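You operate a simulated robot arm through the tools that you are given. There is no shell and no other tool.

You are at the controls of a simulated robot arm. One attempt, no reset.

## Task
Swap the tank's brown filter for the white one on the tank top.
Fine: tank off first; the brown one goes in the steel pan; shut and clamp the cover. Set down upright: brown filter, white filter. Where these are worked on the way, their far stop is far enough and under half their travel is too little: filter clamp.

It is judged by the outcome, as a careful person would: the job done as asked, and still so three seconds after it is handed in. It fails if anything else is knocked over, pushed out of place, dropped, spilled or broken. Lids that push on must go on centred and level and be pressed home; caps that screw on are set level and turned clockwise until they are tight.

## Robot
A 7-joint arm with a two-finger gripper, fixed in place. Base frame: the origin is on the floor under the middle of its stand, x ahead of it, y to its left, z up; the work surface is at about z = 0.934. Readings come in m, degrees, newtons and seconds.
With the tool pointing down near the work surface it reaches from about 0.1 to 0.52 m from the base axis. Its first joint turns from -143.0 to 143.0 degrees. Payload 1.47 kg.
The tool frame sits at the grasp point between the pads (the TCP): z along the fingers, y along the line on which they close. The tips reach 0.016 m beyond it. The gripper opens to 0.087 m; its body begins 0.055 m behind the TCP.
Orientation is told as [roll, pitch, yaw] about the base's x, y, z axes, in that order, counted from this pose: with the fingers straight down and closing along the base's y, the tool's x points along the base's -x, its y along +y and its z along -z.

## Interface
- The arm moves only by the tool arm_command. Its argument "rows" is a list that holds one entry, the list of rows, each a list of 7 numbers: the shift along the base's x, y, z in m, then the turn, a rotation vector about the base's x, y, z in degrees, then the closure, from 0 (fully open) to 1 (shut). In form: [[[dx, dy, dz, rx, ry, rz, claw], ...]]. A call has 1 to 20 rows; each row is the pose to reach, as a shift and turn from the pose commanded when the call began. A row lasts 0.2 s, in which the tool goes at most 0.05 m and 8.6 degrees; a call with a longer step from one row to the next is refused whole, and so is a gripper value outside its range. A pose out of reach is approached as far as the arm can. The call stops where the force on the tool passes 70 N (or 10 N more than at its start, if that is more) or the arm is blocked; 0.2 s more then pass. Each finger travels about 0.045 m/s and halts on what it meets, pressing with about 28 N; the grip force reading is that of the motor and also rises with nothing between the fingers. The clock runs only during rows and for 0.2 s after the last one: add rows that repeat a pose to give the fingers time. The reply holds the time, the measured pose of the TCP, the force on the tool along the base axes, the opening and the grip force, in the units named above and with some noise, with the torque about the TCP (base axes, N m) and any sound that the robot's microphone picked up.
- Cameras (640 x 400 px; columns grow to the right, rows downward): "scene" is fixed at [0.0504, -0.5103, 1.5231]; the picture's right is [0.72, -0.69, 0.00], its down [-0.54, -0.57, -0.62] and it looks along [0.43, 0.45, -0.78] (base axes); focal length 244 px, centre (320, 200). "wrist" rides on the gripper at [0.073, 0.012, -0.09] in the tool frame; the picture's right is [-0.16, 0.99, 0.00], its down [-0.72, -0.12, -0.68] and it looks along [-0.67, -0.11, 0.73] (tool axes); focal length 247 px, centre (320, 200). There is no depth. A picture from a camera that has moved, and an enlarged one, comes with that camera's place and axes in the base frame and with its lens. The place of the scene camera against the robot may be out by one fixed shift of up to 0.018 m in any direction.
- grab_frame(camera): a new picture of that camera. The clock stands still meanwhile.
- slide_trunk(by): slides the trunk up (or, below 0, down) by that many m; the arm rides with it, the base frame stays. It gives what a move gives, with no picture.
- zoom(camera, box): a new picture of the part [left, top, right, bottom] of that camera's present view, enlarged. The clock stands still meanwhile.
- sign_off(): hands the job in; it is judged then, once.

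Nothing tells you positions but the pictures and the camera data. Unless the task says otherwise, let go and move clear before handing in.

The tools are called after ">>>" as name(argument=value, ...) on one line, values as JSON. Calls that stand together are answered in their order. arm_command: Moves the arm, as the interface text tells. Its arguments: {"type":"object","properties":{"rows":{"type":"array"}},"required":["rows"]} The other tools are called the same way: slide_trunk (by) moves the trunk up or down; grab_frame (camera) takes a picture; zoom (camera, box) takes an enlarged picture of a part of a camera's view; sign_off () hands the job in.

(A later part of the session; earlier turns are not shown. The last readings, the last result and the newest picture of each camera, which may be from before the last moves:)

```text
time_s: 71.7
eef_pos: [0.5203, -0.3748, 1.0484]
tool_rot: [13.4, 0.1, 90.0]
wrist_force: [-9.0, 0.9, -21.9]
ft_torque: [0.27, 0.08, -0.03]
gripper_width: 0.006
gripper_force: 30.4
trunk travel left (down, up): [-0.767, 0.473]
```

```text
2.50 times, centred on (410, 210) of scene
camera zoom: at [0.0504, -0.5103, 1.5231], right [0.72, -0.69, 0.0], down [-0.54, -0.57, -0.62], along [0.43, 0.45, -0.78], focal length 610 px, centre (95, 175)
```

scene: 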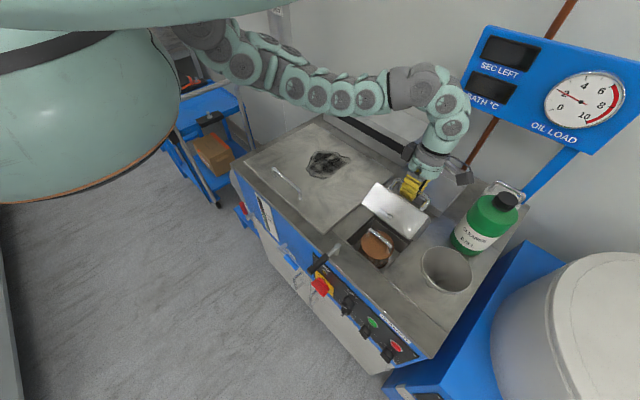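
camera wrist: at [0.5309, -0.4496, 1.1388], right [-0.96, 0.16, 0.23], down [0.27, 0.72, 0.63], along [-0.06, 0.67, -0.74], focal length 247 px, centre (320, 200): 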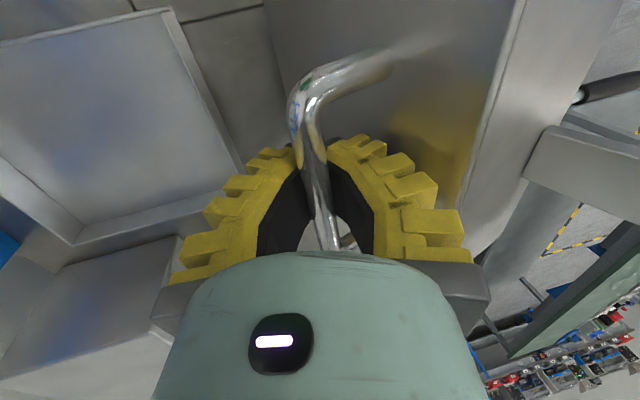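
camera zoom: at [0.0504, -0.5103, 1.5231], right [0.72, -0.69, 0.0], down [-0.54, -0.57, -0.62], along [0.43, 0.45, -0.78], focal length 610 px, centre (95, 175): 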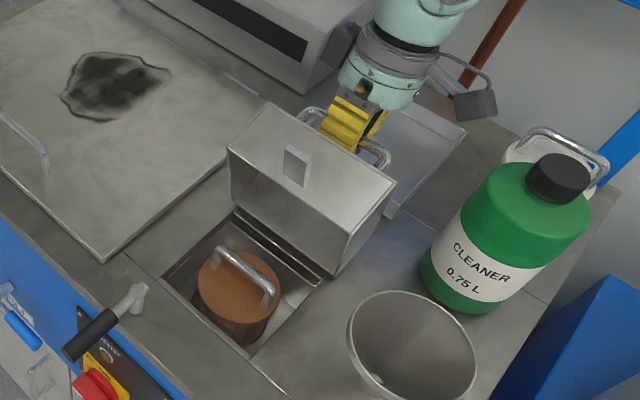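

>>> arm_command(rows=[[[0.005, 0, -0.0028, 0, 0, 0, 1.0], [0.0097, 0, -0.0056, 0, 0, 0, 1.0], [0.0145, 0, -0.0088, 0, 0, 0, 1.0], [0.0189, 0, -0.0121, 0, 0, 0, 1.0]]])

>>> zoom(camera="scene", box=[320, 130, 500, 290])

```text
time_s: 72.7
eef_pos: [0.5254, -0.3733, 1.0478]
tool_rot: [13.3, 0.5, 89.6]
wrist_force: [-10.5, -22.3, -25.4]
ft_torque: [0.1, 0.0, 0.05]
gripper_width: 0.0057
gripper_force: 29.4
out of reach, approached as far as the arm can: row 1, 2, 3, 4
trunk travel left (down, up): [-0.767, 0.473]
```

```text
2.50 times, centred on (410, 210) of scene
camera zoom: at [0.0504, -0.5103, 1.5231], right [0.72, -0.69, 0.0], down [-0.54, -0.57, -0.62], along [0.43, 0.45, -0.78], focal length 610 px, centre (95, 175)
```

zoom: 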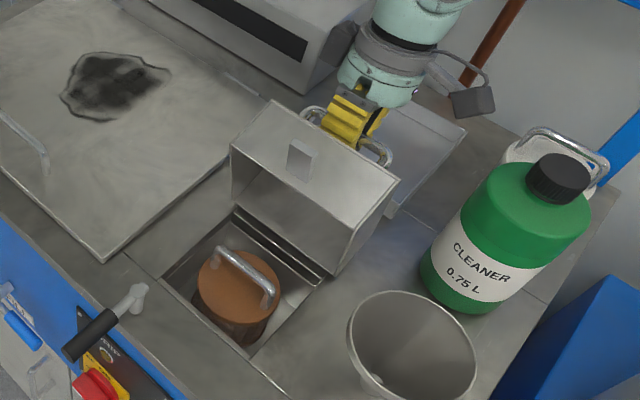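

The cover is about 82° open, past balance. I'll straighten the tool to regain reach and ease the cover further over.

>>> arm_command(rows=[[[0.0, 0, 0.0, 0, -4, 0, 1.0], [0.003, 0, -0.001, 0, -8, 0, 1.0], [0.007, 0, -0.003, 0, -11, 0, 1.0], [0.012, 0, -0.006, 0, -13, 0, 1.0]]])

>>> zoom(camera="scene", box=[320, 130, 500, 290])

```text
time_s: 73.7
eef_pos: [0.5377, -0.3696, 1.0392]
tool_rot: [0.4, 0.1, 90.0]
wrist_force: [-11.6, -14.3, -20.0]
ft_torque: [-0.02, -0.04, 0.02]
gripper_width: 0.0057
gripper_force: 29.6
trunk travel left (down, up): [-0.767, 0.473]
```

```text
2.50 times, centred on (410, 210) of scene
camera zoom: at [0.0504, -0.5103, 1.5231], right [0.72, -0.69, 0.0], down [-0.54, -0.57, -0.62], along [0.43, 0.45, -0.78], focal length 610 px, centre (95, 175)
```

zoom: 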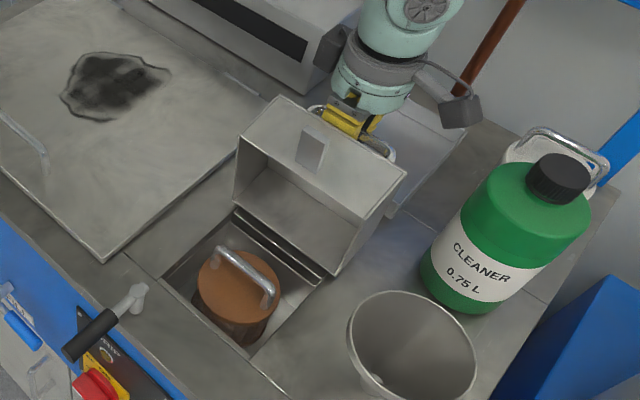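

>>> arm_command(rows=[[[0.004, 0, -0.004, 0, 0, 0, 1.0], [0.008, 0, -0.008, 0, 0, 0, 1.0], [0.012, 0, -0.012, 0, 0, 0, 1.0], [0.016, 0, -0.017, 0, 0, 0, 1.0]]])

>>> grab_frame(camera="wrist")

>>> zoom(camera="scene", box=[320, 130, 500, 290])

```text
time_s: 74.7
eef_pos: [0.5581, -0.37, 1.0261]
tool_rot: [0.1, 0.1, 90.0]
wrist_force: [-9.8, 4.2, 21.9]
ft_torque: [0.29, 3.16, -0.04]
gripper_width: 0.0044
gripper_force: 30.0
trunk travel left (down, up): [-0.767, 0.473]
```

```text
taken
camera wrist: at [0.5482, -0.443, 1.1162], right [-0.99, 0.16, 0.0], down [0.12, 0.73, 0.68], along [0.1, 0.67, -0.73], focal length 247 px, centre (320, 200)
```

wrist: 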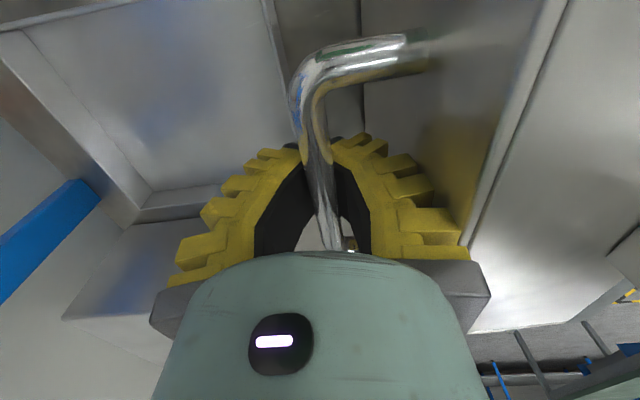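

```text
2.50 times, centred on (410, 210) of scene
camera zoom: at [0.0504, -0.5103, 1.5231], right [0.72, -0.69, 0.0], down [-0.54, -0.57, -0.62], along [0.43, 0.45, -0.78], focal length 610 px, centre (95, 175)
```

zoom: 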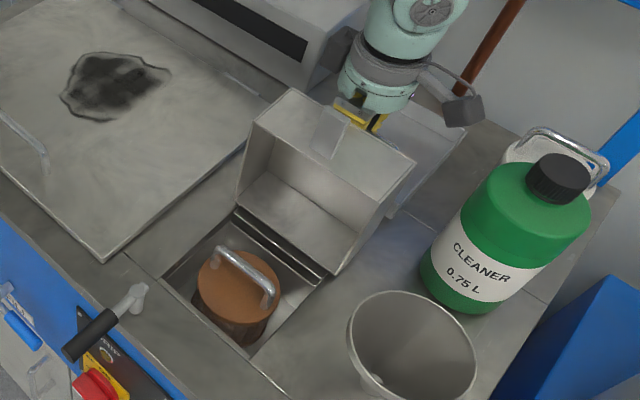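

The cover is about 98° open. I'll back off a touch and loosen the grip only slightly, to see whether the cover stays open by itself.

>>> arm_command(rows=[[[-0.003, 0, 0.004, 0, 0, 0, 1.0], [-0.006, 0, 0.009, 0, 0, 0, 1.0], [-0.006, 0, 0.009, 0, 0, 0, 0.85], [-0.006, 0, 0.009, 0, 0, 0, 0.8], [-0.006, 0, 0.009, 0, 0, 0, 0.8]]])

>>> grab_frame(camera="wrist")

>>> zoom(camera="scene", box=[320, 130, 500, 290])

```text
time_s: 75.9
eef_pos: [0.5519, -0.369, 1.0356]
tool_rot: [-0.1, 0.1, 89.9]
wrist_force: [3.2, 2.1, 3.1]
ft_torque: [-0.02, 0.13, -0.07]
gripper_width: 0.0227
gripper_force: 4.2
trunk travel left (down, up): [-0.767, 0.473]
```

```text
taken
camera wrist: at [0.5421, -0.4426, 1.1243], right [-0.99, 0.16, 0.0], down [0.12, 0.72, 0.68], along [0.11, 0.67, -0.73], focal length 247 px, centre (320, 200)
```

wrist: 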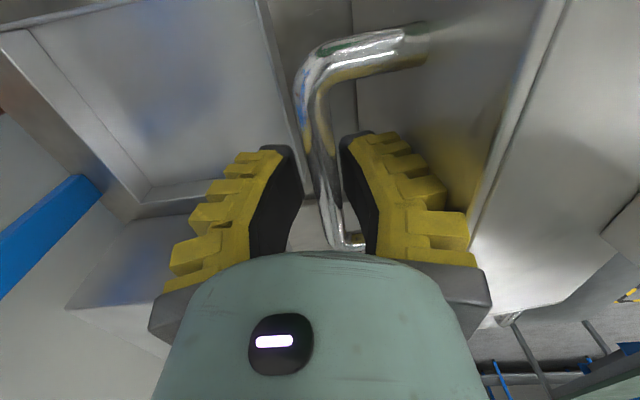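

```text
2.50 times, centred on (410, 210) of scene
camera zoom: at [0.0504, -0.5103, 1.5231], right [0.72, -0.69, 0.0], down [-0.54, -0.57, -0.62], along [0.43, 0.45, -0.78], focal length 610 px, centre (95, 175)
```

zoom: 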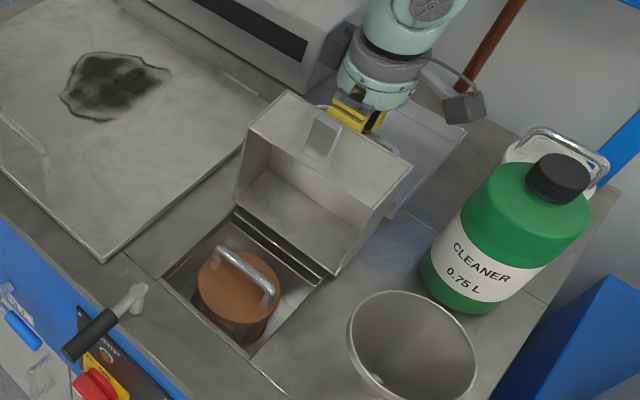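

>>> arm_command(rows=[[[0, 0, 0.02, 0, 0, 0, 0.8], [0, 0, 0.04, 0, 0, 0, 0.8], [0, 0, 0.065, 0, 0, 0, 0.8]]])

>>> zoom(camera="scene", box=[320, 130, 500, 290])

>>> grab_frame(camera="wrist")

```text
time_s: 76.7
eef_pos: [0.5518, -0.3696, 1.0991]
tool_rot: [0.0, 0.1, 89.8]
wrist_force: [-0.1, 0.3, -0.7]
ft_torque: [0.0, -0.02, 0.01]
gripper_width: 0.024
gripper_force: 4.8
trunk travel left (down, up): [-0.767, 0.473]
```

```text
2.50 times, centred on (410, 210) of scene
camera zoom: at [0.0504, -0.5103, 1.5231], right [0.72, -0.69, 0.0], down [-0.54, -0.57, -0.62], along [0.43, 0.45, -0.78], focal length 610 px, centre (95, 175)
```

zoom: 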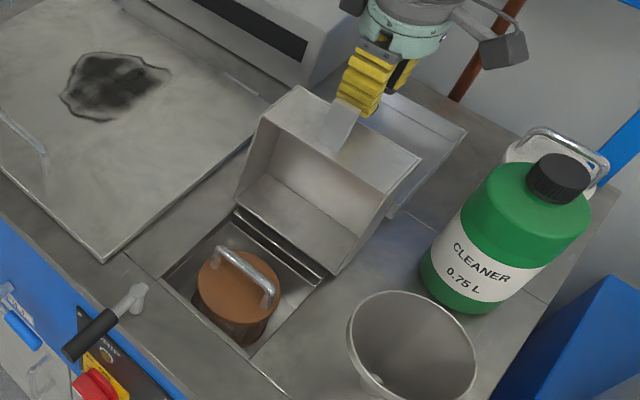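

```text
taken
camera wrist: at [0.5411, -0.4434, 1.1892], right [-0.99, 0.16, 0.0], down [0.12, 0.72, 0.68], along [0.11, 0.67, -0.73], focal length 247 px, centre (320, 200)
```

wrist: 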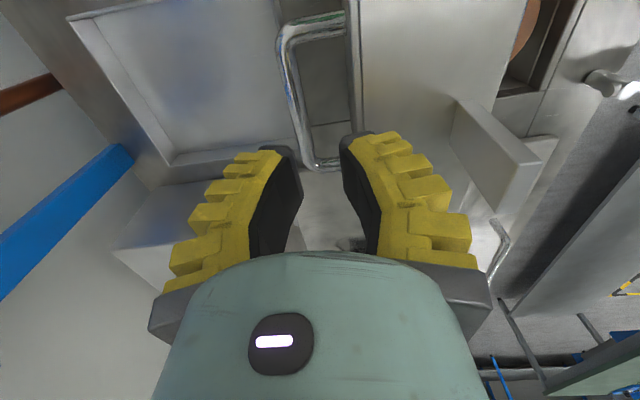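

The cover rests open by itself. I'll rise above it and move back over the well to look at the brown filter.

>>> arm_command(rows=[[[0, 0, 0.03, 0, 0, 0, 0.8], [0, 0, 0.07, 0, 0, 0, 0.7], [-0.03, 0, 0.09, 0, 0, 0, 0.6], [-0.07, 0, 0.09, 0, 0, 0, 0.5], [-0.11, 0, 0.09, 0, 0, 0, 0.5], [-0.15, 0, 0.09, 0, 0, 0, 0.5], [-0.18, 0, 0.08, 0, 0, 0, 0.5]]])

>>> grab_frame(camera="wrist")

>>> grab_frame(camera="scene")

```text
time_s: 78.3
eef_pos: [0.4136, -0.4059, 1.1611]
tool_rot: [0.0, 0.0, 89.8]
wrist_force: [-0.1, -0.9, 0.9]
ft_torque: [-0.03, 0.01, 0.0]
gripper_width: 0.0494
gripper_force: 4.4
out of reach, approached as far as the arm can: row 5, 6, 7
trunk travel left (down, up): [-0.767, 0.473]
```

```text
taken
camera wrist: at [0.4045, -0.4793, 1.2515], right [-0.99, 0.16, 0.0], down [0.12, 0.72, 0.68], along [0.11, 0.67, -0.73], focal length 247 px, centre (320, 200)
```

wrist: 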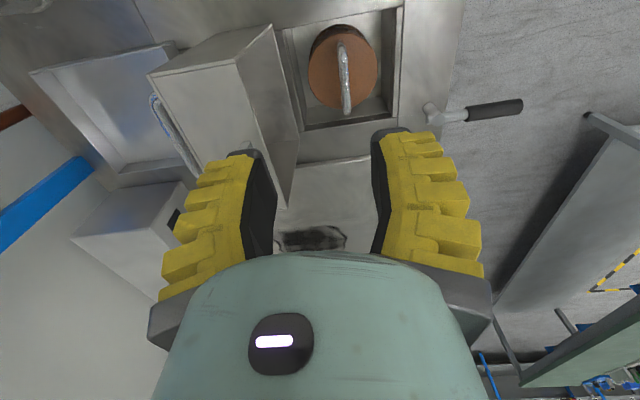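

```text
taken
```

scene: 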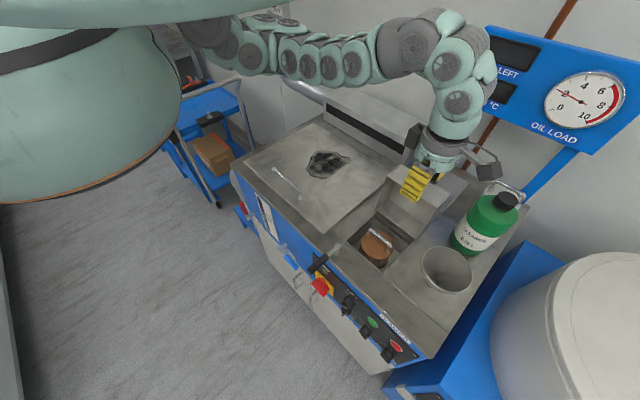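

>>> zoom(camera="wrist", box=[260, 0, 440, 140])

>>> zoom(camera="scene", box=[330, 180, 450, 280])

```text
2.86 times, centred on (350, 70) of wrist
camera zoom: at [0.4045, -0.4793, 1.2515], right [-0.99, 0.16, 0.0], down [0.12, 0.72, 0.68], along [0.11, 0.67, -0.73], focal length 706 px, centre (234, 571)
```

zoom: 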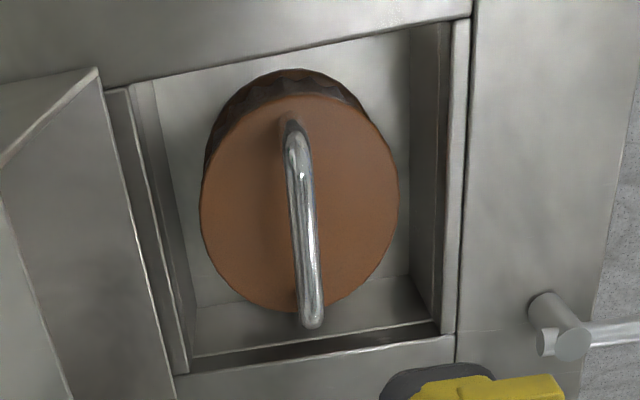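

```text
4.00 times, centred on (390, 230) of scene
camera zoom: at [0.0504, -0.5103, 1.5231], right [0.72, -0.69, 0.0], down [-0.54, -0.57, -0.62], along [0.43, 0.45, -0.78], focal length 976 px, centre (40, 80)
```

zoom: 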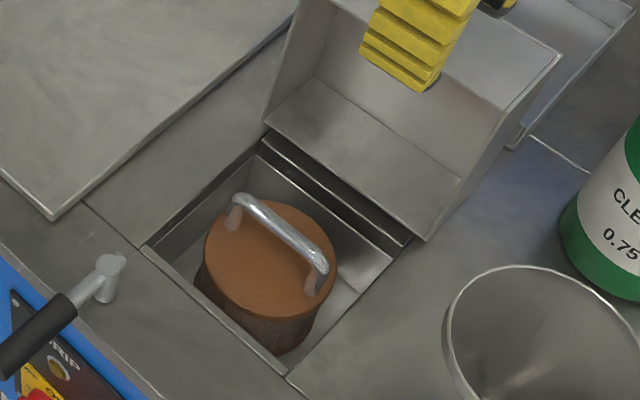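

The brown filter sits in its well, centre ≈(0.391, -0.380), with its handle bar along y at z≈0.945. I'll come down a bit and tilt the tool ~25° toward +x, so the same tilt will also reach the pan later.

>>> arm_command(rows=[[[-0.01, 0.01, -0.03, 0, 0, 0, 0.5], [-0.02, 0.02, -0.055, 0, 0, 0, 0.5], [-0.035, 0.026, -0.07, 0, 0, 0, 0.5]]])

>>> arm_command(rows=[[[-0.005, 0, 0, 0, -6, 0, 0.5], [-0.01, 0, 0, 0, -12, 0, 0.5], [-0.015, 0, 0, 0, -18, 0, 0.5], [-0.02, 0, 0, 0, -25, 0, 0.5]]])

>>> grab_frame(camera="wrist")

```text
time_s: 79.1
eef_pos: [0.391, -0.4145, 1.0903]
tool_rot: [0.1, 0.0, 89.8]
wrist_force: [0.8, -0.5, -0.3]
ft_torque: [-0.02, 0.02, 0.03]
gripper_width: 0.0489
gripper_force: 3.8
out of reach, approached as far as the arm can: row 1, 2, 3
trunk travel left (down, up): [-0.767, 0.473]
```

```text
time_s: 80.1
eef_pos: [0.3716, -0.4137, 1.0907]
tool_rot: [-25.1, 0.0, 89.9]
wrist_force: [1.1, -0.6, 0.3]
ft_torque: [0.02, 0.05, 0.01]
gripper_width: 0.0491
gripper_force: 4.2
trunk travel left (down, up): [-0.767, 0.473]
```

```text
taken
camera wrist: at [0.3234, -0.4883, 1.1665], right [-0.89, 0.16, -0.42], down [-0.18, 0.72, 0.66], along [0.41, 0.67, -0.62], focal length 247 px, centre (320, 200)
```

wrist: 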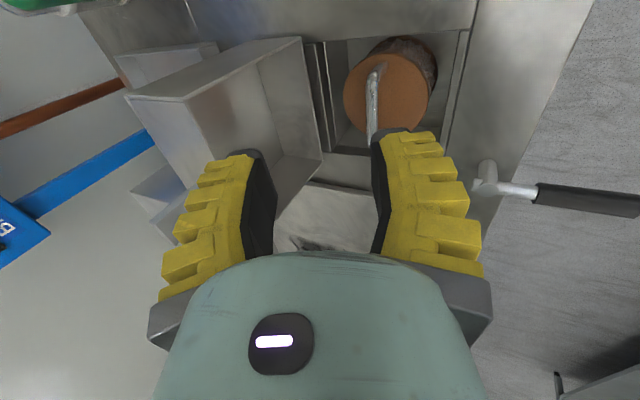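

>>> arm_command(rows=[[[-0.003, 0.0, -0.03, 0, 0, 0, 0.5], [-0.008, 0.012, -0.055, 0, 0, 0, 0.5], [-0.012, 0.025, -0.068, 0, 0, 0, 0.5], [-0.0146, 0.0347, -0.07, 0, 0, 0, 0.5]]])

>>> grab_frame(camera="wrist")

```text
time_s: 81.1
eef_pos: [0.3558, -0.3799, 1.0204]
tool_rot: [-25.0, 0.1, 89.9]
wrist_force: [0.5, 0.3, 0.3]
ft_torque: [0.01, 0.0, -0.01]
gripper_width: 0.0488
gripper_force: 4.4
trunk travel left (down, up): [-0.767, 0.473]
```

```text
taken
camera wrist: at [0.3077, -0.4539, 1.0964], right [-0.9, 0.16, -0.42], down [-0.18, 0.72, 0.67], along [0.41, 0.67, -0.62], focal length 247 px, centre (320, 200)
```

wrist: 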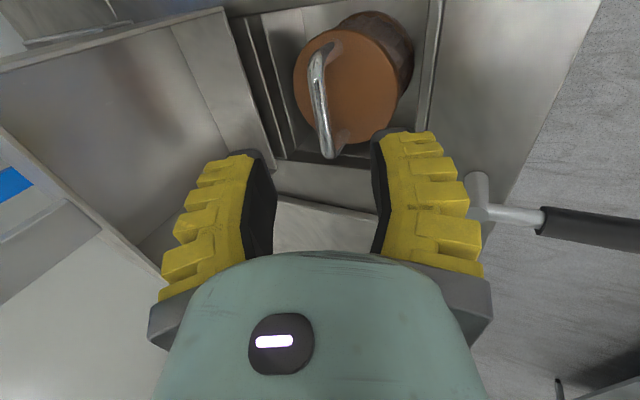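

The bar is confirmed at x≈0.391, z≈0.942. I'll narrow the fingers and descend along the tilted axis to it.

>>> arm_command(rows=[[[0.008, 0.0, -0.018, 0, 0, 0, 0.7], [0.017, 0.0005, -0.038, 0, 0, 0, 0.72], [0.026, 0.001, -0.058, 0, 0, 0, 0.72], [0.03, 0.001, -0.067, 0, 0, 0, 0.72]]])

>>> grab_frame(camera="wrist")

>>> zoom(camera="scene", box=[330, 160, 470, 280])

```text
time_s: 82.1
eef_pos: [0.3856, -0.38, 0.9525]
tool_rot: [-25.0, 0.0, 89.9]
wrist_force: [0.3, 0.5, 0.6]
ft_torque: [-0.01, -0.02, -0.01]
gripper_width: 0.0308
gripper_force: 5.4
trunk travel left (down, up): [-0.767, 0.473]
```

```text
taken
camera wrist: at [0.3374, -0.4533, 1.0292], right [-0.9, 0.16, -0.42], down [-0.18, 0.72, 0.67], along [0.41, 0.67, -0.62], focal length 247 px, centre (320, 200)
```

wrist: 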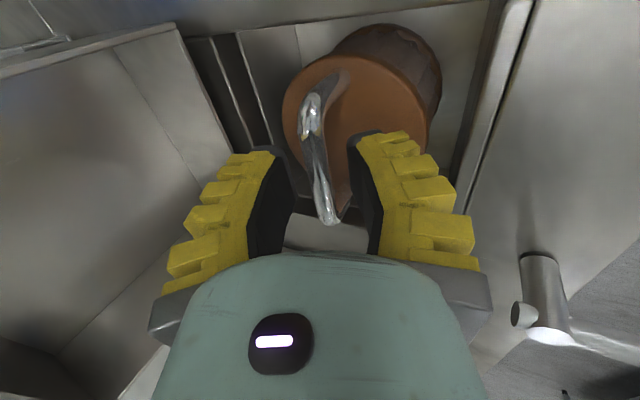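

```text
3.33 times, centred on (400, 220) of scene
camera zoom: at [0.0504, -0.5103, 1.5231], right [0.72, -0.69, 0.0], down [-0.54, -0.57, -0.62], along [0.43, 0.45, -0.78], focal length 813 px, centre (53, 133)
```

zoom: 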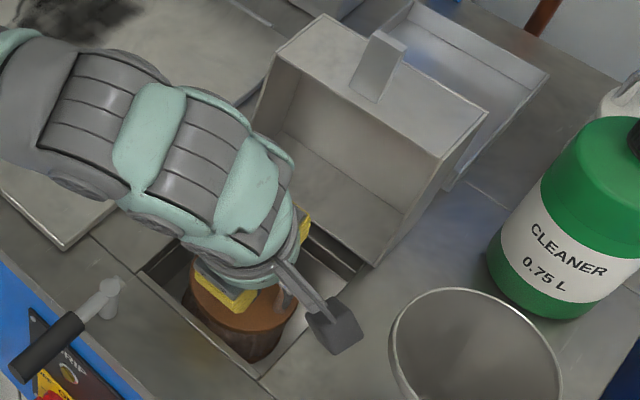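

>>> arm_command(rows=[[[0.002, 0.001, -0.004, 0, 0, 0, 0.72], [0.004, 0.001, -0.009, 0, 0, 0, 0.72], [0.004, 0.001, -0.009, 0, 0, 0, 1.0], [0.004, 0.001, -0.009, 0, 0, 0, 1.0], [0.004, 0.001, -0.009, 0, 0, 0, 1.0]]])

>>> grab_frame(camera="wrist")

```text
time_s: 83.3
eef_pos: [0.3899, -0.3778, 0.9439]
tool_rot: [-25.1, 0.2, 89.9]
wrist_force: [-1.5, 0.5, 2.1]
ft_torque: [0.01, -0.04, 0.0]
gripper_width: 0.0075
gripper_force: 28.6
trunk travel left (down, up): [-0.767, 0.473]
```

```text
taken
camera wrist: at [0.342, -0.4523, 1.0206], right [-0.89, 0.16, -0.42], down [-0.18, 0.72, 0.66], along [0.41, 0.67, -0.62], focal length 247 px, centre (320, 200)
```

wrist: 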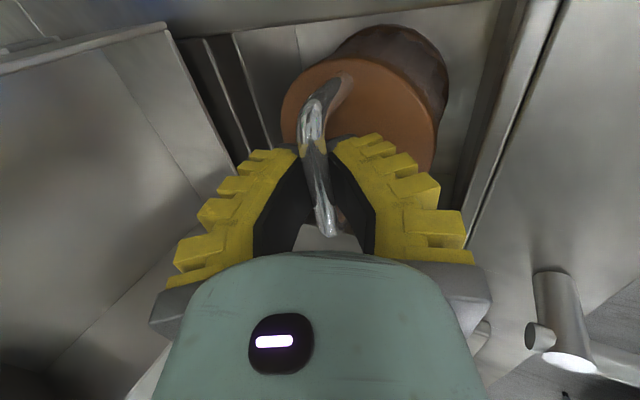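

The handle is gripped. I'll lift straight up a little and check that the filter hangs upright and free.

>>> arm_command(rows=[[[0, 0, 0.01, 0, 0, 0, 1.0], [0, 0, 0.025, 0, 0, 0, 1.0], [0, 0, 0.04, 0, 0, 0, 1.0]]])

>>> grab_frame(camera="wrist")

>>> zoom(camera="scene", box=[330, 160, 470, 280])

```text
time_s: 84.1
eef_pos: [0.3889, -0.3769, 0.9844]
tool_rot: [-25.0, 0.0, 89.9]
wrist_force: [-0.1, -0.7, -1.9]
ft_torque: [-0.02, -0.01, -0.01]
gripper_width: 0.0059
gripper_force: 28.3
trunk travel left (down, up): [-0.767, 0.473]
```

```text
taken
camera wrist: at [0.3424, -0.4522, 1.0606], right [-0.89, 0.16, -0.42], down [-0.18, 0.72, 0.67], along [0.41, 0.67, -0.62], focal length 247 px, centre (320, 200)
```

wrist: 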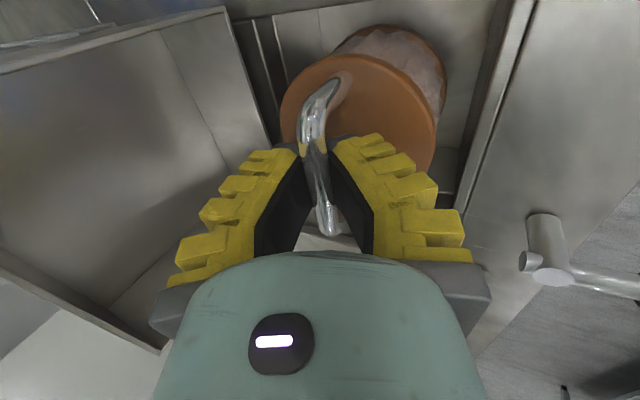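

```text
3.33 times, centred on (400, 220) of scene
camera zoom: at [0.0504, -0.5103, 1.5231], right [0.72, -0.69, 0.0], down [-0.54, -0.57, -0.62], along [0.43, 0.45, -0.78], focal length 813 px, centre (53, 133)
```

zoom: 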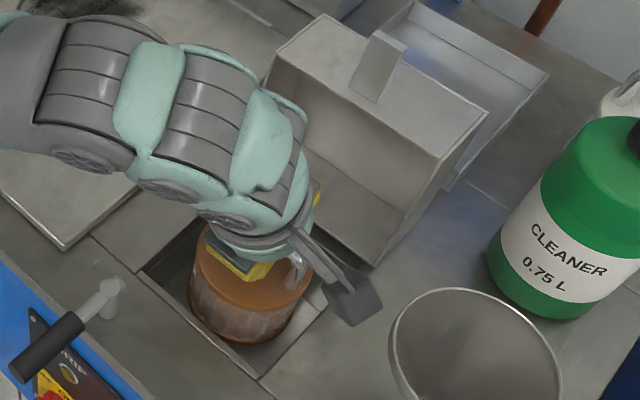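

The brown filter comes up upright and is light (~2 N). I'll raise the trunk to carry it above the open cover.

>>> slide_trunk(by=0.25)

>>> grab_frame(camera="wrist")

>>> grab_frame(camera="scene")

```text
time_s: 86.7
eef_pos: [0.3895, -0.3778, 1.2336]
tool_rot: [-25.1, 0.0, 89.9]
wrist_force: [-0.7, 0.7, -1.2]
ft_torque: [0.01, 0.02, 0.0]
gripper_width: 0.0061
gripper_force: 28.0
trunk travel left (down, up): [-1.017, 0.223]
```

```text
taken
camera wrist: at [0.3421, -0.4523, 1.3102], right [-0.89, 0.16, -0.42], down [-0.18, 0.72, 0.67], along [0.41, 0.67, -0.62], focal length 247 px, centre (320, 200)
```

wrist: 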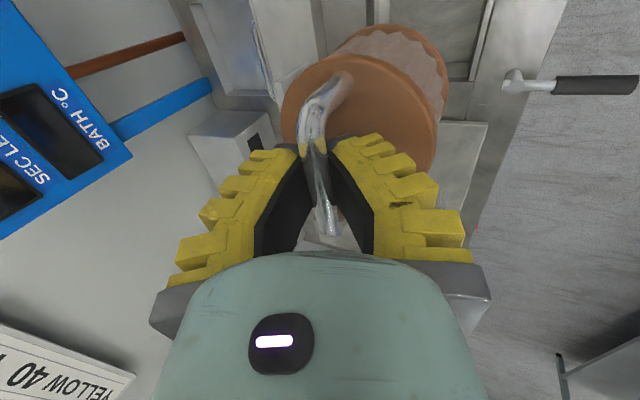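

```text
taken
```

scene: 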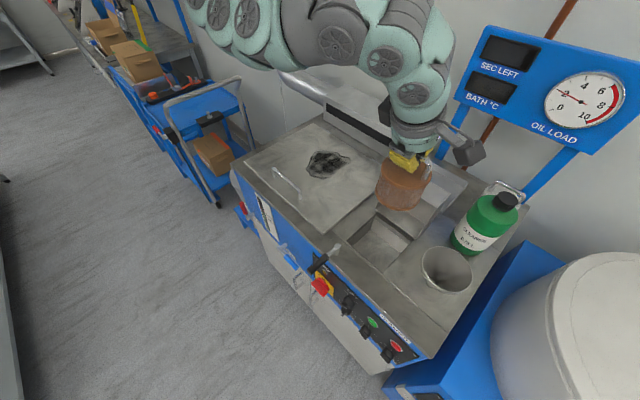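

The filter hangs upright. I'll go a bit higher to clear the cover's upright tab (≈1.136), then carry it out over the pan.

>>> slide_trunk(by=0.05)

>>> arm_command(rows=[[[0.04, 0.002, 0.0, 0, 0, 0, 1.0], [0.08, 0.004, 0.0, 0, 0, 0, 1.0], [0.12, 0.006, 0.0, 0, 0, 0, 1.0], [0.16, 0.008, 0.0, 0, 0, 0, 1.0], [0.2, 0.01, 0.0, 0, 0, 0, 1.0], [0.225, 0.012, 0.0, 0, 0, 0, 1.0]]])

>>> grab_frame(camera="wrist")

>>> grab_frame(camera="scene")

```text
time_s: 87.6
eef_pos: [0.3885, -0.3789, 1.2843]
tool_rot: [-25.1, 0.0, 89.9]
wrist_force: [0.0, 0.7, -2.1]
ft_torque: [-0.03, -0.01, 0.0]
gripper_width: 0.0057
gripper_force: 28.2
trunk travel left (down, up): [-1.067, 0.173]
```

```text
time_s: 89.0
eef_pos: [0.6165, -0.3665, 1.2846]
tool_rot: [-25.1, 0.0, 90.0]
wrist_force: [-0.1, -0.6, -2.3]
ft_torque: [0.02, -0.03, 0.02]
gripper_width: 0.0062
gripper_force: 28.0
trunk travel left (down, up): [-1.067, 0.173]
```

```text
taken
camera wrist: at [0.5684, -0.4404, 1.3607], right [-0.89, 0.16, -0.42], down [-0.18, 0.73, 0.66], along [0.41, 0.67, -0.62], focal length 247 px, centre (320, 200)
```

wrist: 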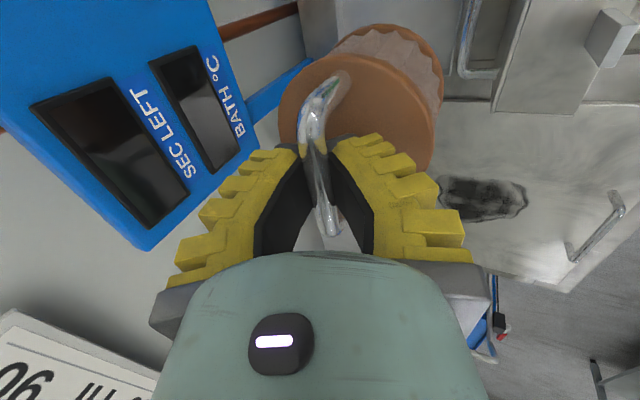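

```text
taken
```

scene: 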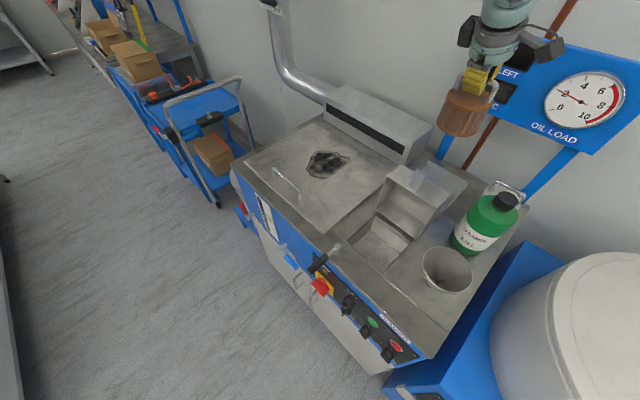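

>>> arm_command(rows=[[[0.012, -0.003, 0.0, 0, 0, 0, 1.0], [0.026, -0.006, 0.0, 0, 0, 0, 1.0]]])

```text
time_s: 89.6
eef_pos: [0.6318, -0.3705, 1.2851]
tool_rot: [-24.9, 0.1, 89.9]
wrist_force: [-0.5, 0.3, -1.2]
ft_torque: [-0.01, 0.02, -0.01]
gripper_width: 0.006
gripper_force: 27.5
out of reach, approached as far as the arm can: row 2
trunk travel left (down, up): [-1.067, 0.173]
```

>>> arm_command(rows=[[[0.0, 0.0, 0.025, 0, 0, 0, 1.0], [0.0, 0.0, 0.05, 0, 0, 0, 1.0], [0.012, -0.002, 0.05, 0, 0, 0, 1.0]]])

```text
time_s: 90.4
eef_pos: [0.6428, -0.3709, 1.3356]
tool_rot: [-25.1, 0.0, 89.9]
wrist_force: [-0.9, -0.7, -1.6]
ft_torque: [0.01, -0.03, -0.04]
gripper_width: 0.0062
gripper_force: 27.4
trunk travel left (down, up): [-1.067, 0.173]
```

>>> arm_command(rows=[[[0.006, 0.0, 0.01, 0, 0, 0, 1.0], [0.011, -0.001, 0.015, 0, 0, 0, 1.0]]])

>>> slide_trunk(by=-0.2)

>>> grab_frame(camera="wrist")

>>> grab_frame(camera="scene")

```text
time_s: 91.0
eef_pos: [0.655, -0.3734, 1.3485]
tool_rot: [-25.0, 0.1, 90.0]
wrist_force: [-0.4, -0.4, -1.2]
ft_torque: [0.02, 0.0, -0.02]
gripper_width: 0.0059
gripper_force: 27.7
trunk travel left (down, up): [-1.067, 0.173]
```

```text
time_s: 93.2
eef_pos: [0.6535, -0.373, 1.1493]
tool_rot: [-25.0, 0.0, 89.8]
wrist_force: [0.4, 0.8, -1.5]
ft_torque: [-0.02, -0.01, -0.01]
gripper_width: 0.0063
gripper_force: 28.0
trunk travel left (down, up): [-0.867, 0.373]
```

```text
taken
camera wrist: at [0.607, -0.447, 1.2255], right [-0.89, 0.16, -0.42], down [-0.18, 0.72, 0.67], along [0.41, 0.67, -0.62], focal length 247 px, centre (320, 200)
```

wrist: 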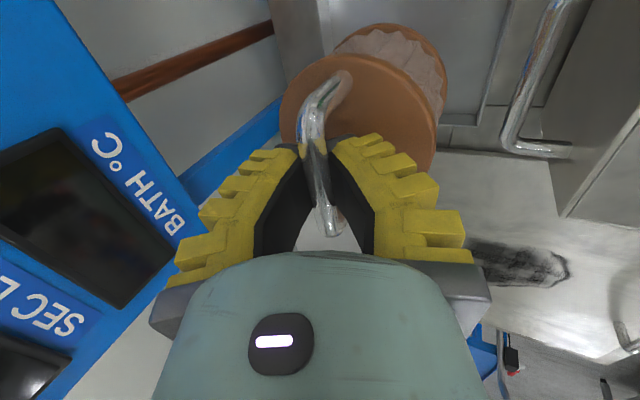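

```text
taken
```

scene: 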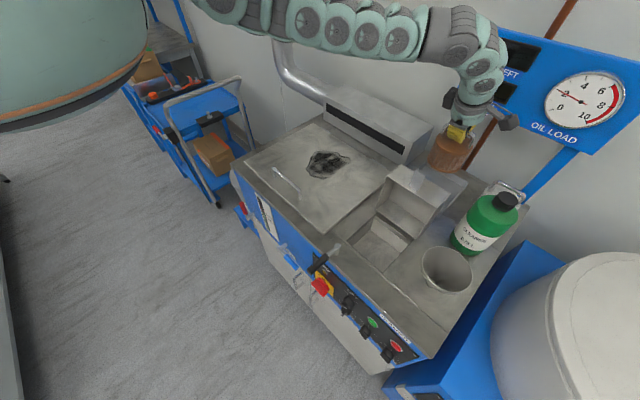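

The filter hangs over the middle of the pan. I'll lower it with the trunk to just above the pan floor.

>>> slide_trunk(by=-0.085)

>>> grab_frame(camera="wrist")

>>> zoom(camera="scene", box=[370, 90, 550, 230])

```text
time_s: 94.4
eef_pos: [0.6555, -0.3733, 1.065]
tool_rot: [-25.0, 0.0, 89.9]
wrist_force: [0.1, -0.4, -1.2]
ft_torque: [0.03, 0.01, -0.01]
gripper_width: 0.0066
gripper_force: 28.3
trunk travel left (down, up): [-0.782, 0.458]
```

```text
taken
camera wrist: at [0.6071, -0.4471, 1.1407], right [-0.89, 0.16, -0.42], down [-0.18, 0.72, 0.66], along [0.41, 0.67, -0.62], focal length 247 px, centre (320, 200)
```

wrist: 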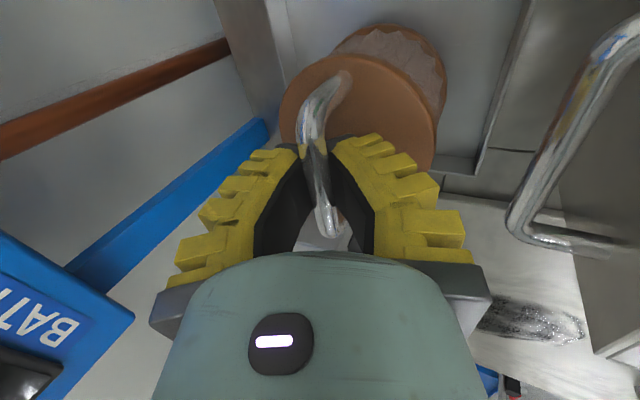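

```text
2.86 times, centred on (460, 160) of scene
camera zoom: at [0.0504, -0.5103, 1.5231], right [0.72, -0.69, 0.0], down [-0.54, -0.57, -0.62], along [0.43, 0.45, -0.78], focal length 697 px, centre (-80, 314)
```

zoom: 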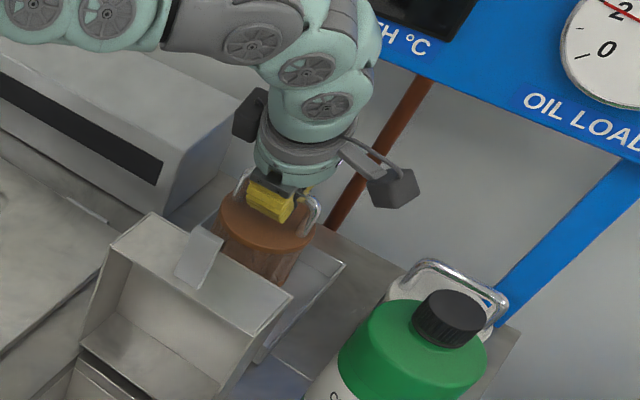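

>>> arm_command(rows=[[[0, 0, -0.01, 0, 0, 0, 1.0], [0, 0, -0.02, 0, 0, 0, 1.0], [0, 0, -0.025, 0, 0, 0, 1.0]]])

>>> zoom(camera="scene", box=[370, 90, 550, 230])

```text
time_s: 95.2
eef_pos: [0.6515, -0.3715, 1.0392]
tool_rot: [-25.1, 0.3, 89.9]
wrist_force: [-0.2, -0.1, -1.9]
ft_torque: [0.0, -0.01, 0.0]
gripper_width: 0.0064
gripper_force: 27.9
out of reach, approached as far as the arm can: row 2, 3
trunk travel left (down, up): [-0.782, 0.458]
```

```text
2.86 times, centred on (460, 160) of scene
camera zoom: at [0.0504, -0.5103, 1.5231], right [0.72, -0.69, 0.0], down [-0.54, -0.57, -0.62], along [0.43, 0.45, -0.78], focal length 697 px, centre (-80, 314)
```

zoom: 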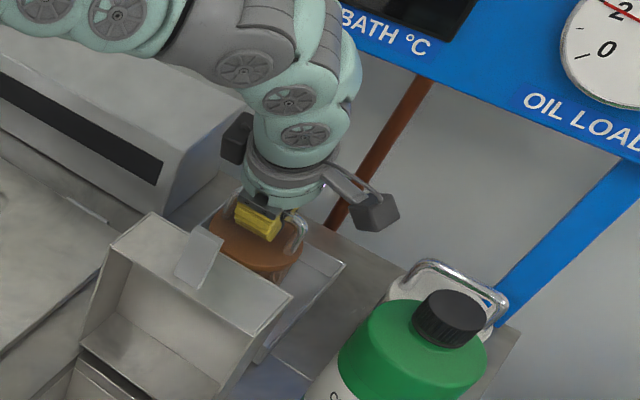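

>>> slide_trunk(by=-0.008)

```text
time_s: 95.7
eef_pos: [0.6521, -0.372, 1.0317]
tool_rot: [-24.9, 0.1, 89.9]
wrist_force: [0.8, 0.0, 1.0]
ft_torque: [0.01, 0.0, 0.01]
gripper_width: 0.0077
gripper_force: 28.1
trunk travel left (down, up): [-0.774, 0.466]
```

>>> slide_trunk(by=-0.003)

>>> zoom(camera="scene", box=[400, 130, 520, 230])

>>> grab_frame(camera="wrist")

```text
time_s: 96.3
eef_pos: [0.6523, -0.3724, 1.0303]
tool_rot: [-25.2, 0.1, 90.0]
wrist_force: [3.1, 0.0, 4.8]
ft_torque: [-0.01, 0.01, 0.0]
gripper_width: 0.0102
gripper_force: 28.3
trunk travel left (down, up): [-0.771, 0.469]
```

```text
4.00 times, centred on (460, 180) of scene
camera zoom: at [0.0504, -0.5103, 1.5231], right [0.72, -0.69, 0.0], down [-0.54, -0.57, -0.62], along [0.43, 0.45, -0.78], focal length 976 px, centre (-240, 280)
```

zoom: 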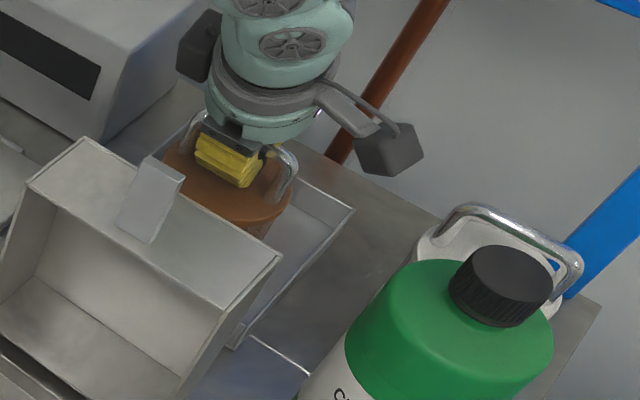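

```text
taken
camera wrist: at [0.6055, -0.4461, 1.1064], right [-0.89, 0.16, -0.42], down [-0.18, 0.73, 0.66], along [0.41, 0.67, -0.62], focal length 247 px, centre (320, 200)
```

wrist: 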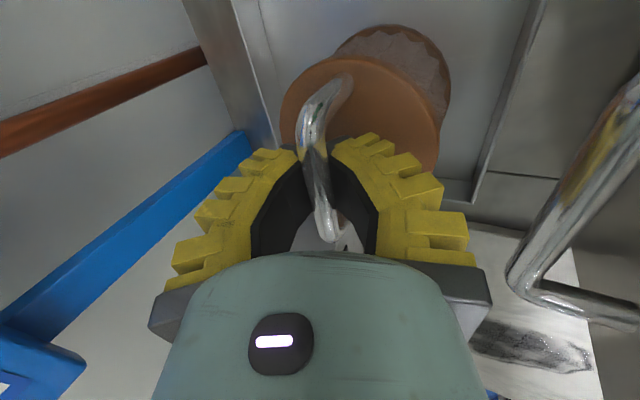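

The filter stands on the pan floor. I'll open the fingers and rise straight up, watching that it stays put.

>>> arm_command(rows=[[[0, 0, 0.001, 0, 0, 0, 0.8], [0, 0, 0.001, 0, 0, 0, 0.62], [0, 0, 0.001, 0, 0, 0, 0.6], [0, 0, 0.001, 0, 0, 0, 0.6]]])

>>> grab_frame(camera="wrist")

```text
time_s: 97.3
eef_pos: [0.6515, -0.3721, 1.029]
tool_rot: [-24.8, 0.0, 89.9]
wrist_force: [-0.3, 0.5, 0.3]
ft_torque: [0.02, 0.0, 0.01]
gripper_width: 0.041
gripper_force: 4.0
trunk travel left (down, up): [-0.771, 0.469]
```

```text
taken
camera wrist: at [0.6039, -0.4458, 1.1059], right [-0.9, 0.16, -0.42], down [-0.18, 0.72, 0.66], along [0.41, 0.67, -0.62], focal length 247 px, centre (320, 200)
```

wrist: 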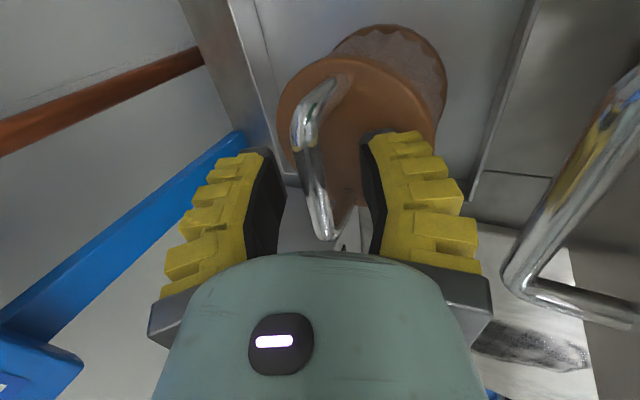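

>>> slide_trunk(by=0.04)

>>> grab_frame(camera="wrist")

>>> zoom(camera="scene", box=[370, 110, 530, 250])

```text
time_s: 98.1
eef_pos: [0.6512, -0.3717, 1.0688]
tool_rot: [-24.9, -0.1, 89.9]
wrist_force: [0.4, -0.6, 0.3]
ft_torque: [0.02, -0.02, -0.01]
gripper_width: 0.0407
gripper_force: 4.3
trunk travel left (down, up): [-0.811, 0.429]
```

```text
taken
camera wrist: at [0.6037, -0.4457, 1.1456], right [-0.9, 0.16, -0.42], down [-0.18, 0.72, 0.67], along [0.41, 0.67, -0.62], focal length 247 px, centre (320, 200)
```

wrist: 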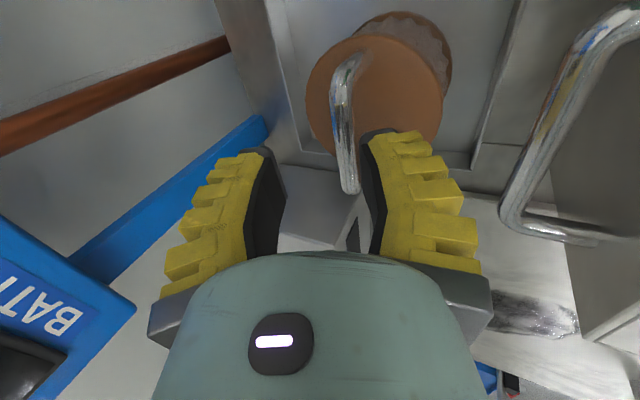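

```text
2.86 times, centred on (450, 180) of scene
camera zoom: at [0.0504, -0.5103, 1.5231], right [0.72, -0.69, 0.0], down [-0.54, -0.57, -0.62], along [0.43, 0.45, -0.78], focal length 697 px, centre (-51, 257)
```

zoom: 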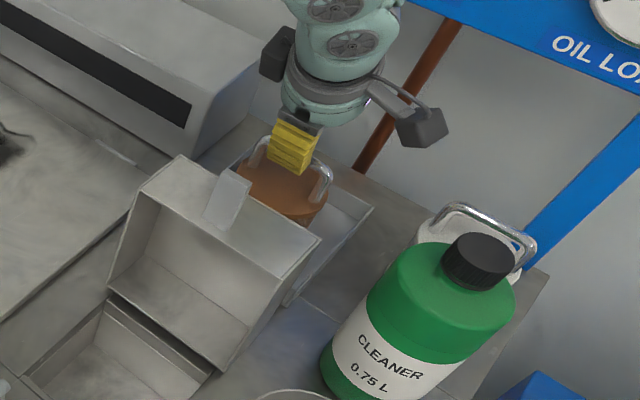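

The brown filter is standing in the pan, untouched. Next the white filter: it's far out (≈0.88 m), so I'll rise, retreat, and turn the hand the other way round so the camera side stays clear of the bottle.

>>> slide_trunk(by=0.15)

>>> arm_command(rows=[[[-0.03, 0, 0.01, 0, 6, 0, 0.6], [-0.07, 0, 0.02, 0, 12, 0, 0.6], [-0.11, 0, 0.02, 0, 18, 0, 0.6], [-0.14, 0, 0.02, 0, 25, 0, 0.6]]])

>>> grab_frame(camera="scene")

```text
time_s: 99.8
eef_pos: [0.6512, -0.3722, 1.2185]
tool_rot: [-24.9, 0.1, 89.9]
wrist_force: [-0.7, -0.5, 0.5]
ft_torque: [0.0, -0.02, 0.0]
gripper_width: 0.0408
gripper_force: 4.0
trunk travel left (down, up): [-0.961, 0.279]
```

```text
time_s: 100.8
eef_pos: [0.5107, -0.3723, 1.2396]
tool_rot: [0.1, 0.2, 90.0]
wrist_force: [0.5, 0.2, -0.5]
ft_torque: [-0.02, 0.02, -0.01]
gripper_width: 0.0406
gripper_force: 4.4
trunk travel left (down, up): [-0.961, 0.279]
```

```text
taken
```

scene: 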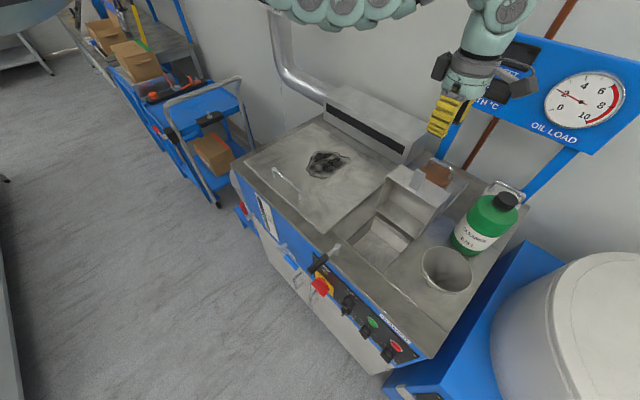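

>>> arm_command(rows=[[[0, 0, 0, 0, 0, -8.5, 0.6], [0, 0, 0, 0, 0, -17, 0.6], [0, 0, 0, 0, 0, -25.5, 0.6], [0, 0, 0, 0, 0, -34, 0.6], [0, 0, 0, 0, 0, -42.5, 0.6], [0, 0, 0, 0, 0, -51, 0.6], [0, 0, 0, 0, 0, -59.5, 0.6], [0, 0, 0, 0, 0, -68, 0.6], [0, 0, 0, 0, 0, -76.5, 0.6], [0, 0, 0, 0, 0, -85, 0.6], [0, 0, 0, 0, 0, -90, 0.6]]])

>>> arm_command(rows=[[[0, 0, 0, 0, 0, -8.5, 0.6], [0, 0, 0, 0, 0, -17, 0.6], [0, 0, 0, 0, 0, -25.5, 0.6], [0, 0, 0, 0, 0, -34, 0.6], [0, 0, 0, 0, 0, -42.5, 0.6], [0, 0, 0, 0, 0, -51, 0.6], [0, 0, 0, 0, 0, -59.5, 0.6], [0, 0, 0, 0, 0, -68, 0.6], [0, 0, 0, 0, 0, -76.5, 0.6], [0, 0, 0, 0, 0, -85, 0.6], [0, 0, 0, 0, 0, -90, 0.6]]])

>>> grab_frame(camera="wrist")

```text
time_s: 103.2
eef_pos: [0.5122, -0.3724, 1.2404]
tool_rot: [0.0, 0.0, -0.2]
wrist_force: [0.3, -0.7, 0.0]
ft_torque: [0.01, 0.0, 0.06]
gripper_width: 0.0407
gripper_force: 4.4
trunk travel left (down, up): [-0.961, 0.279]
```

```text
time_s: 105.6
eef_pos: [0.5126, -0.3711, 1.2383]
tool_rot: [0.1, 0.1, -90.1]
wrist_force: [0.2, -0.3, -0.3]
ft_torque: [-0.03, 0.03, 0.0]
gripper_width: 0.0409
gripper_force: 4.5
trunk travel left (down, up): [-0.961, 0.279]
```

```text
taken
camera wrist: at [0.5243, -0.3004, 1.3292], right [0.99, -0.16, 0.0], down [-0.12, -0.72, 0.68], along [-0.11, -0.67, -0.73], focal length 247 px, centre (320, 200)
```

wrist: 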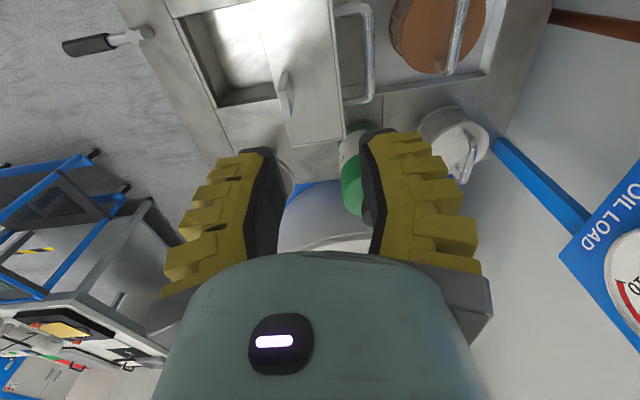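

>>> zoom(camera="wrist", box=[380, 60, 540, 210])

>>> zoom(camera="wrist", box=[180, 0, 520, 160])

```text
2.67 times, centred on (460, 135) of wrist
camera zoom: at [0.5243, -0.3004, 1.3292], right [0.99, -0.16, 0.0], down [-0.12, -0.72, 0.68], along [-0.11, -0.67, -0.73], focal length 659 px, centre (-53, 373)
```

zoom: 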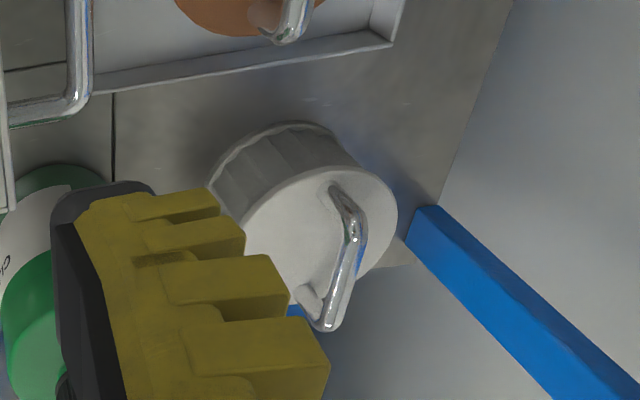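

```text
1.88 times, centred on (350, 80) of wrist
camera zoom: at [0.5243, -0.3004, 1.3292], right [0.99, -0.16, 0.0], down [-0.12, -0.72, 0.68], along [-0.11, -0.67, -0.73], focal length 465 px, centre (264, 426)
```

zoom: 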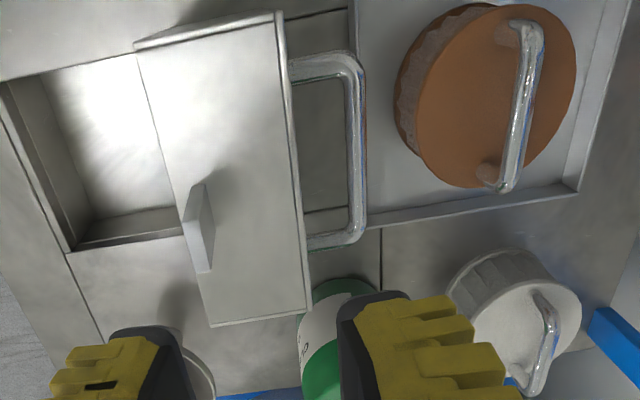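

The white bail bar is near (0.704, -0.538, z≈1.03). I'll tilt the tool outward about 60° at a safe height and test how far it reaches in that direction.

>>> arm_command(rows=[[[0.008, -0.01, 0.01, -4.4, -6.1, -2.1, 0.6], [0.016, -0.02, 0.02, -8.8, -12.2, -4.2, 0.6], [0.024, -0.03, 0.03, -13.2, -18.3, -6.3, 0.6], [0.032, -0.04, 0.04, -17.6, -24.5, -8.4, 0.6], [0.04, -0.05, 0.042, -22, -30.6, -10.4, 0.6], [0.05, -0.06, 0.042, -26.4, -36.7, -12.5, 0.6], [0.06, -0.07, 0.042, -30.8, -42.8, -14.6, 0.6], [0.067, -0.079, 0.042, -35.2, -48.9, -16.7, 0.6]]])

>>> grab_frame(camera="scene")

>>> grab_frame(camera="wrist")

```text
time_s: 107.4
eef_pos: [0.5826, -0.458, 1.2835]
tool_rot: [56.7, -22.6, -120.3]
wrist_force: [-0.1, 0.1, -0.2]
ft_torque: [0.05, 0.0, 0.03]
gripper_width: 0.0409
gripper_force: 3.9
out of reach, approached as far as the arm can: row 3, 4, 5, 6, 7, 8
trunk travel left (down, up): [-0.961, 0.279]
```

```text
taken
```

scene: 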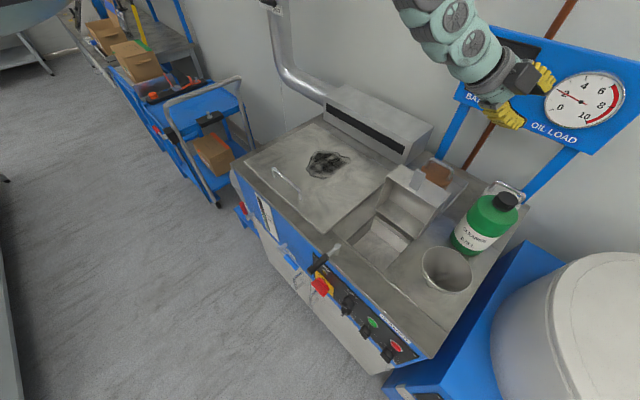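

```text
taken
camera wrist: at [0.5706, -0.3474, 1.3096], right [0.56, -0.12, 0.82], down [-0.83, -0.17, 0.53], along [0.07, -0.98, -0.19], focal length 247 px, centre (320, 200)
```

wrist: 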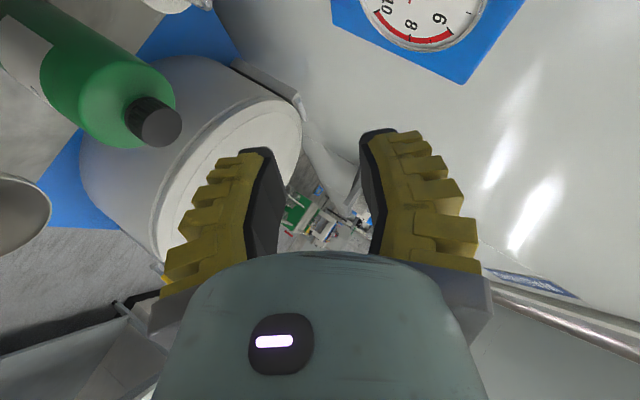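

>>> arm_command(rows=[[[0.02, -0.012, -0.01, 0, 0, 0, 0.6], [0.04, -0.024, -0.02, 0, 0, 0, 0.6], [0.06, -0.036, -0.03, 0, 0, 0, 0.6], [0.08, -0.045, -0.04, 0, 0, 0, 0.6]]])

```text
time_s: 108.4
eef_pos: [0.6513, -0.5016, 1.2489]
tool_rot: [57.2, -22.8, -121.3]
wrist_force: [-2.5, -2.3, -0.5]
ft_torque: [0.12, -0.11, 0.21]
gripper_width: 0.041
gripper_force: 3.9
out of reach, approached as far as the arm can: row 4
trunk travel left (down, up): [-0.961, 0.279]
```

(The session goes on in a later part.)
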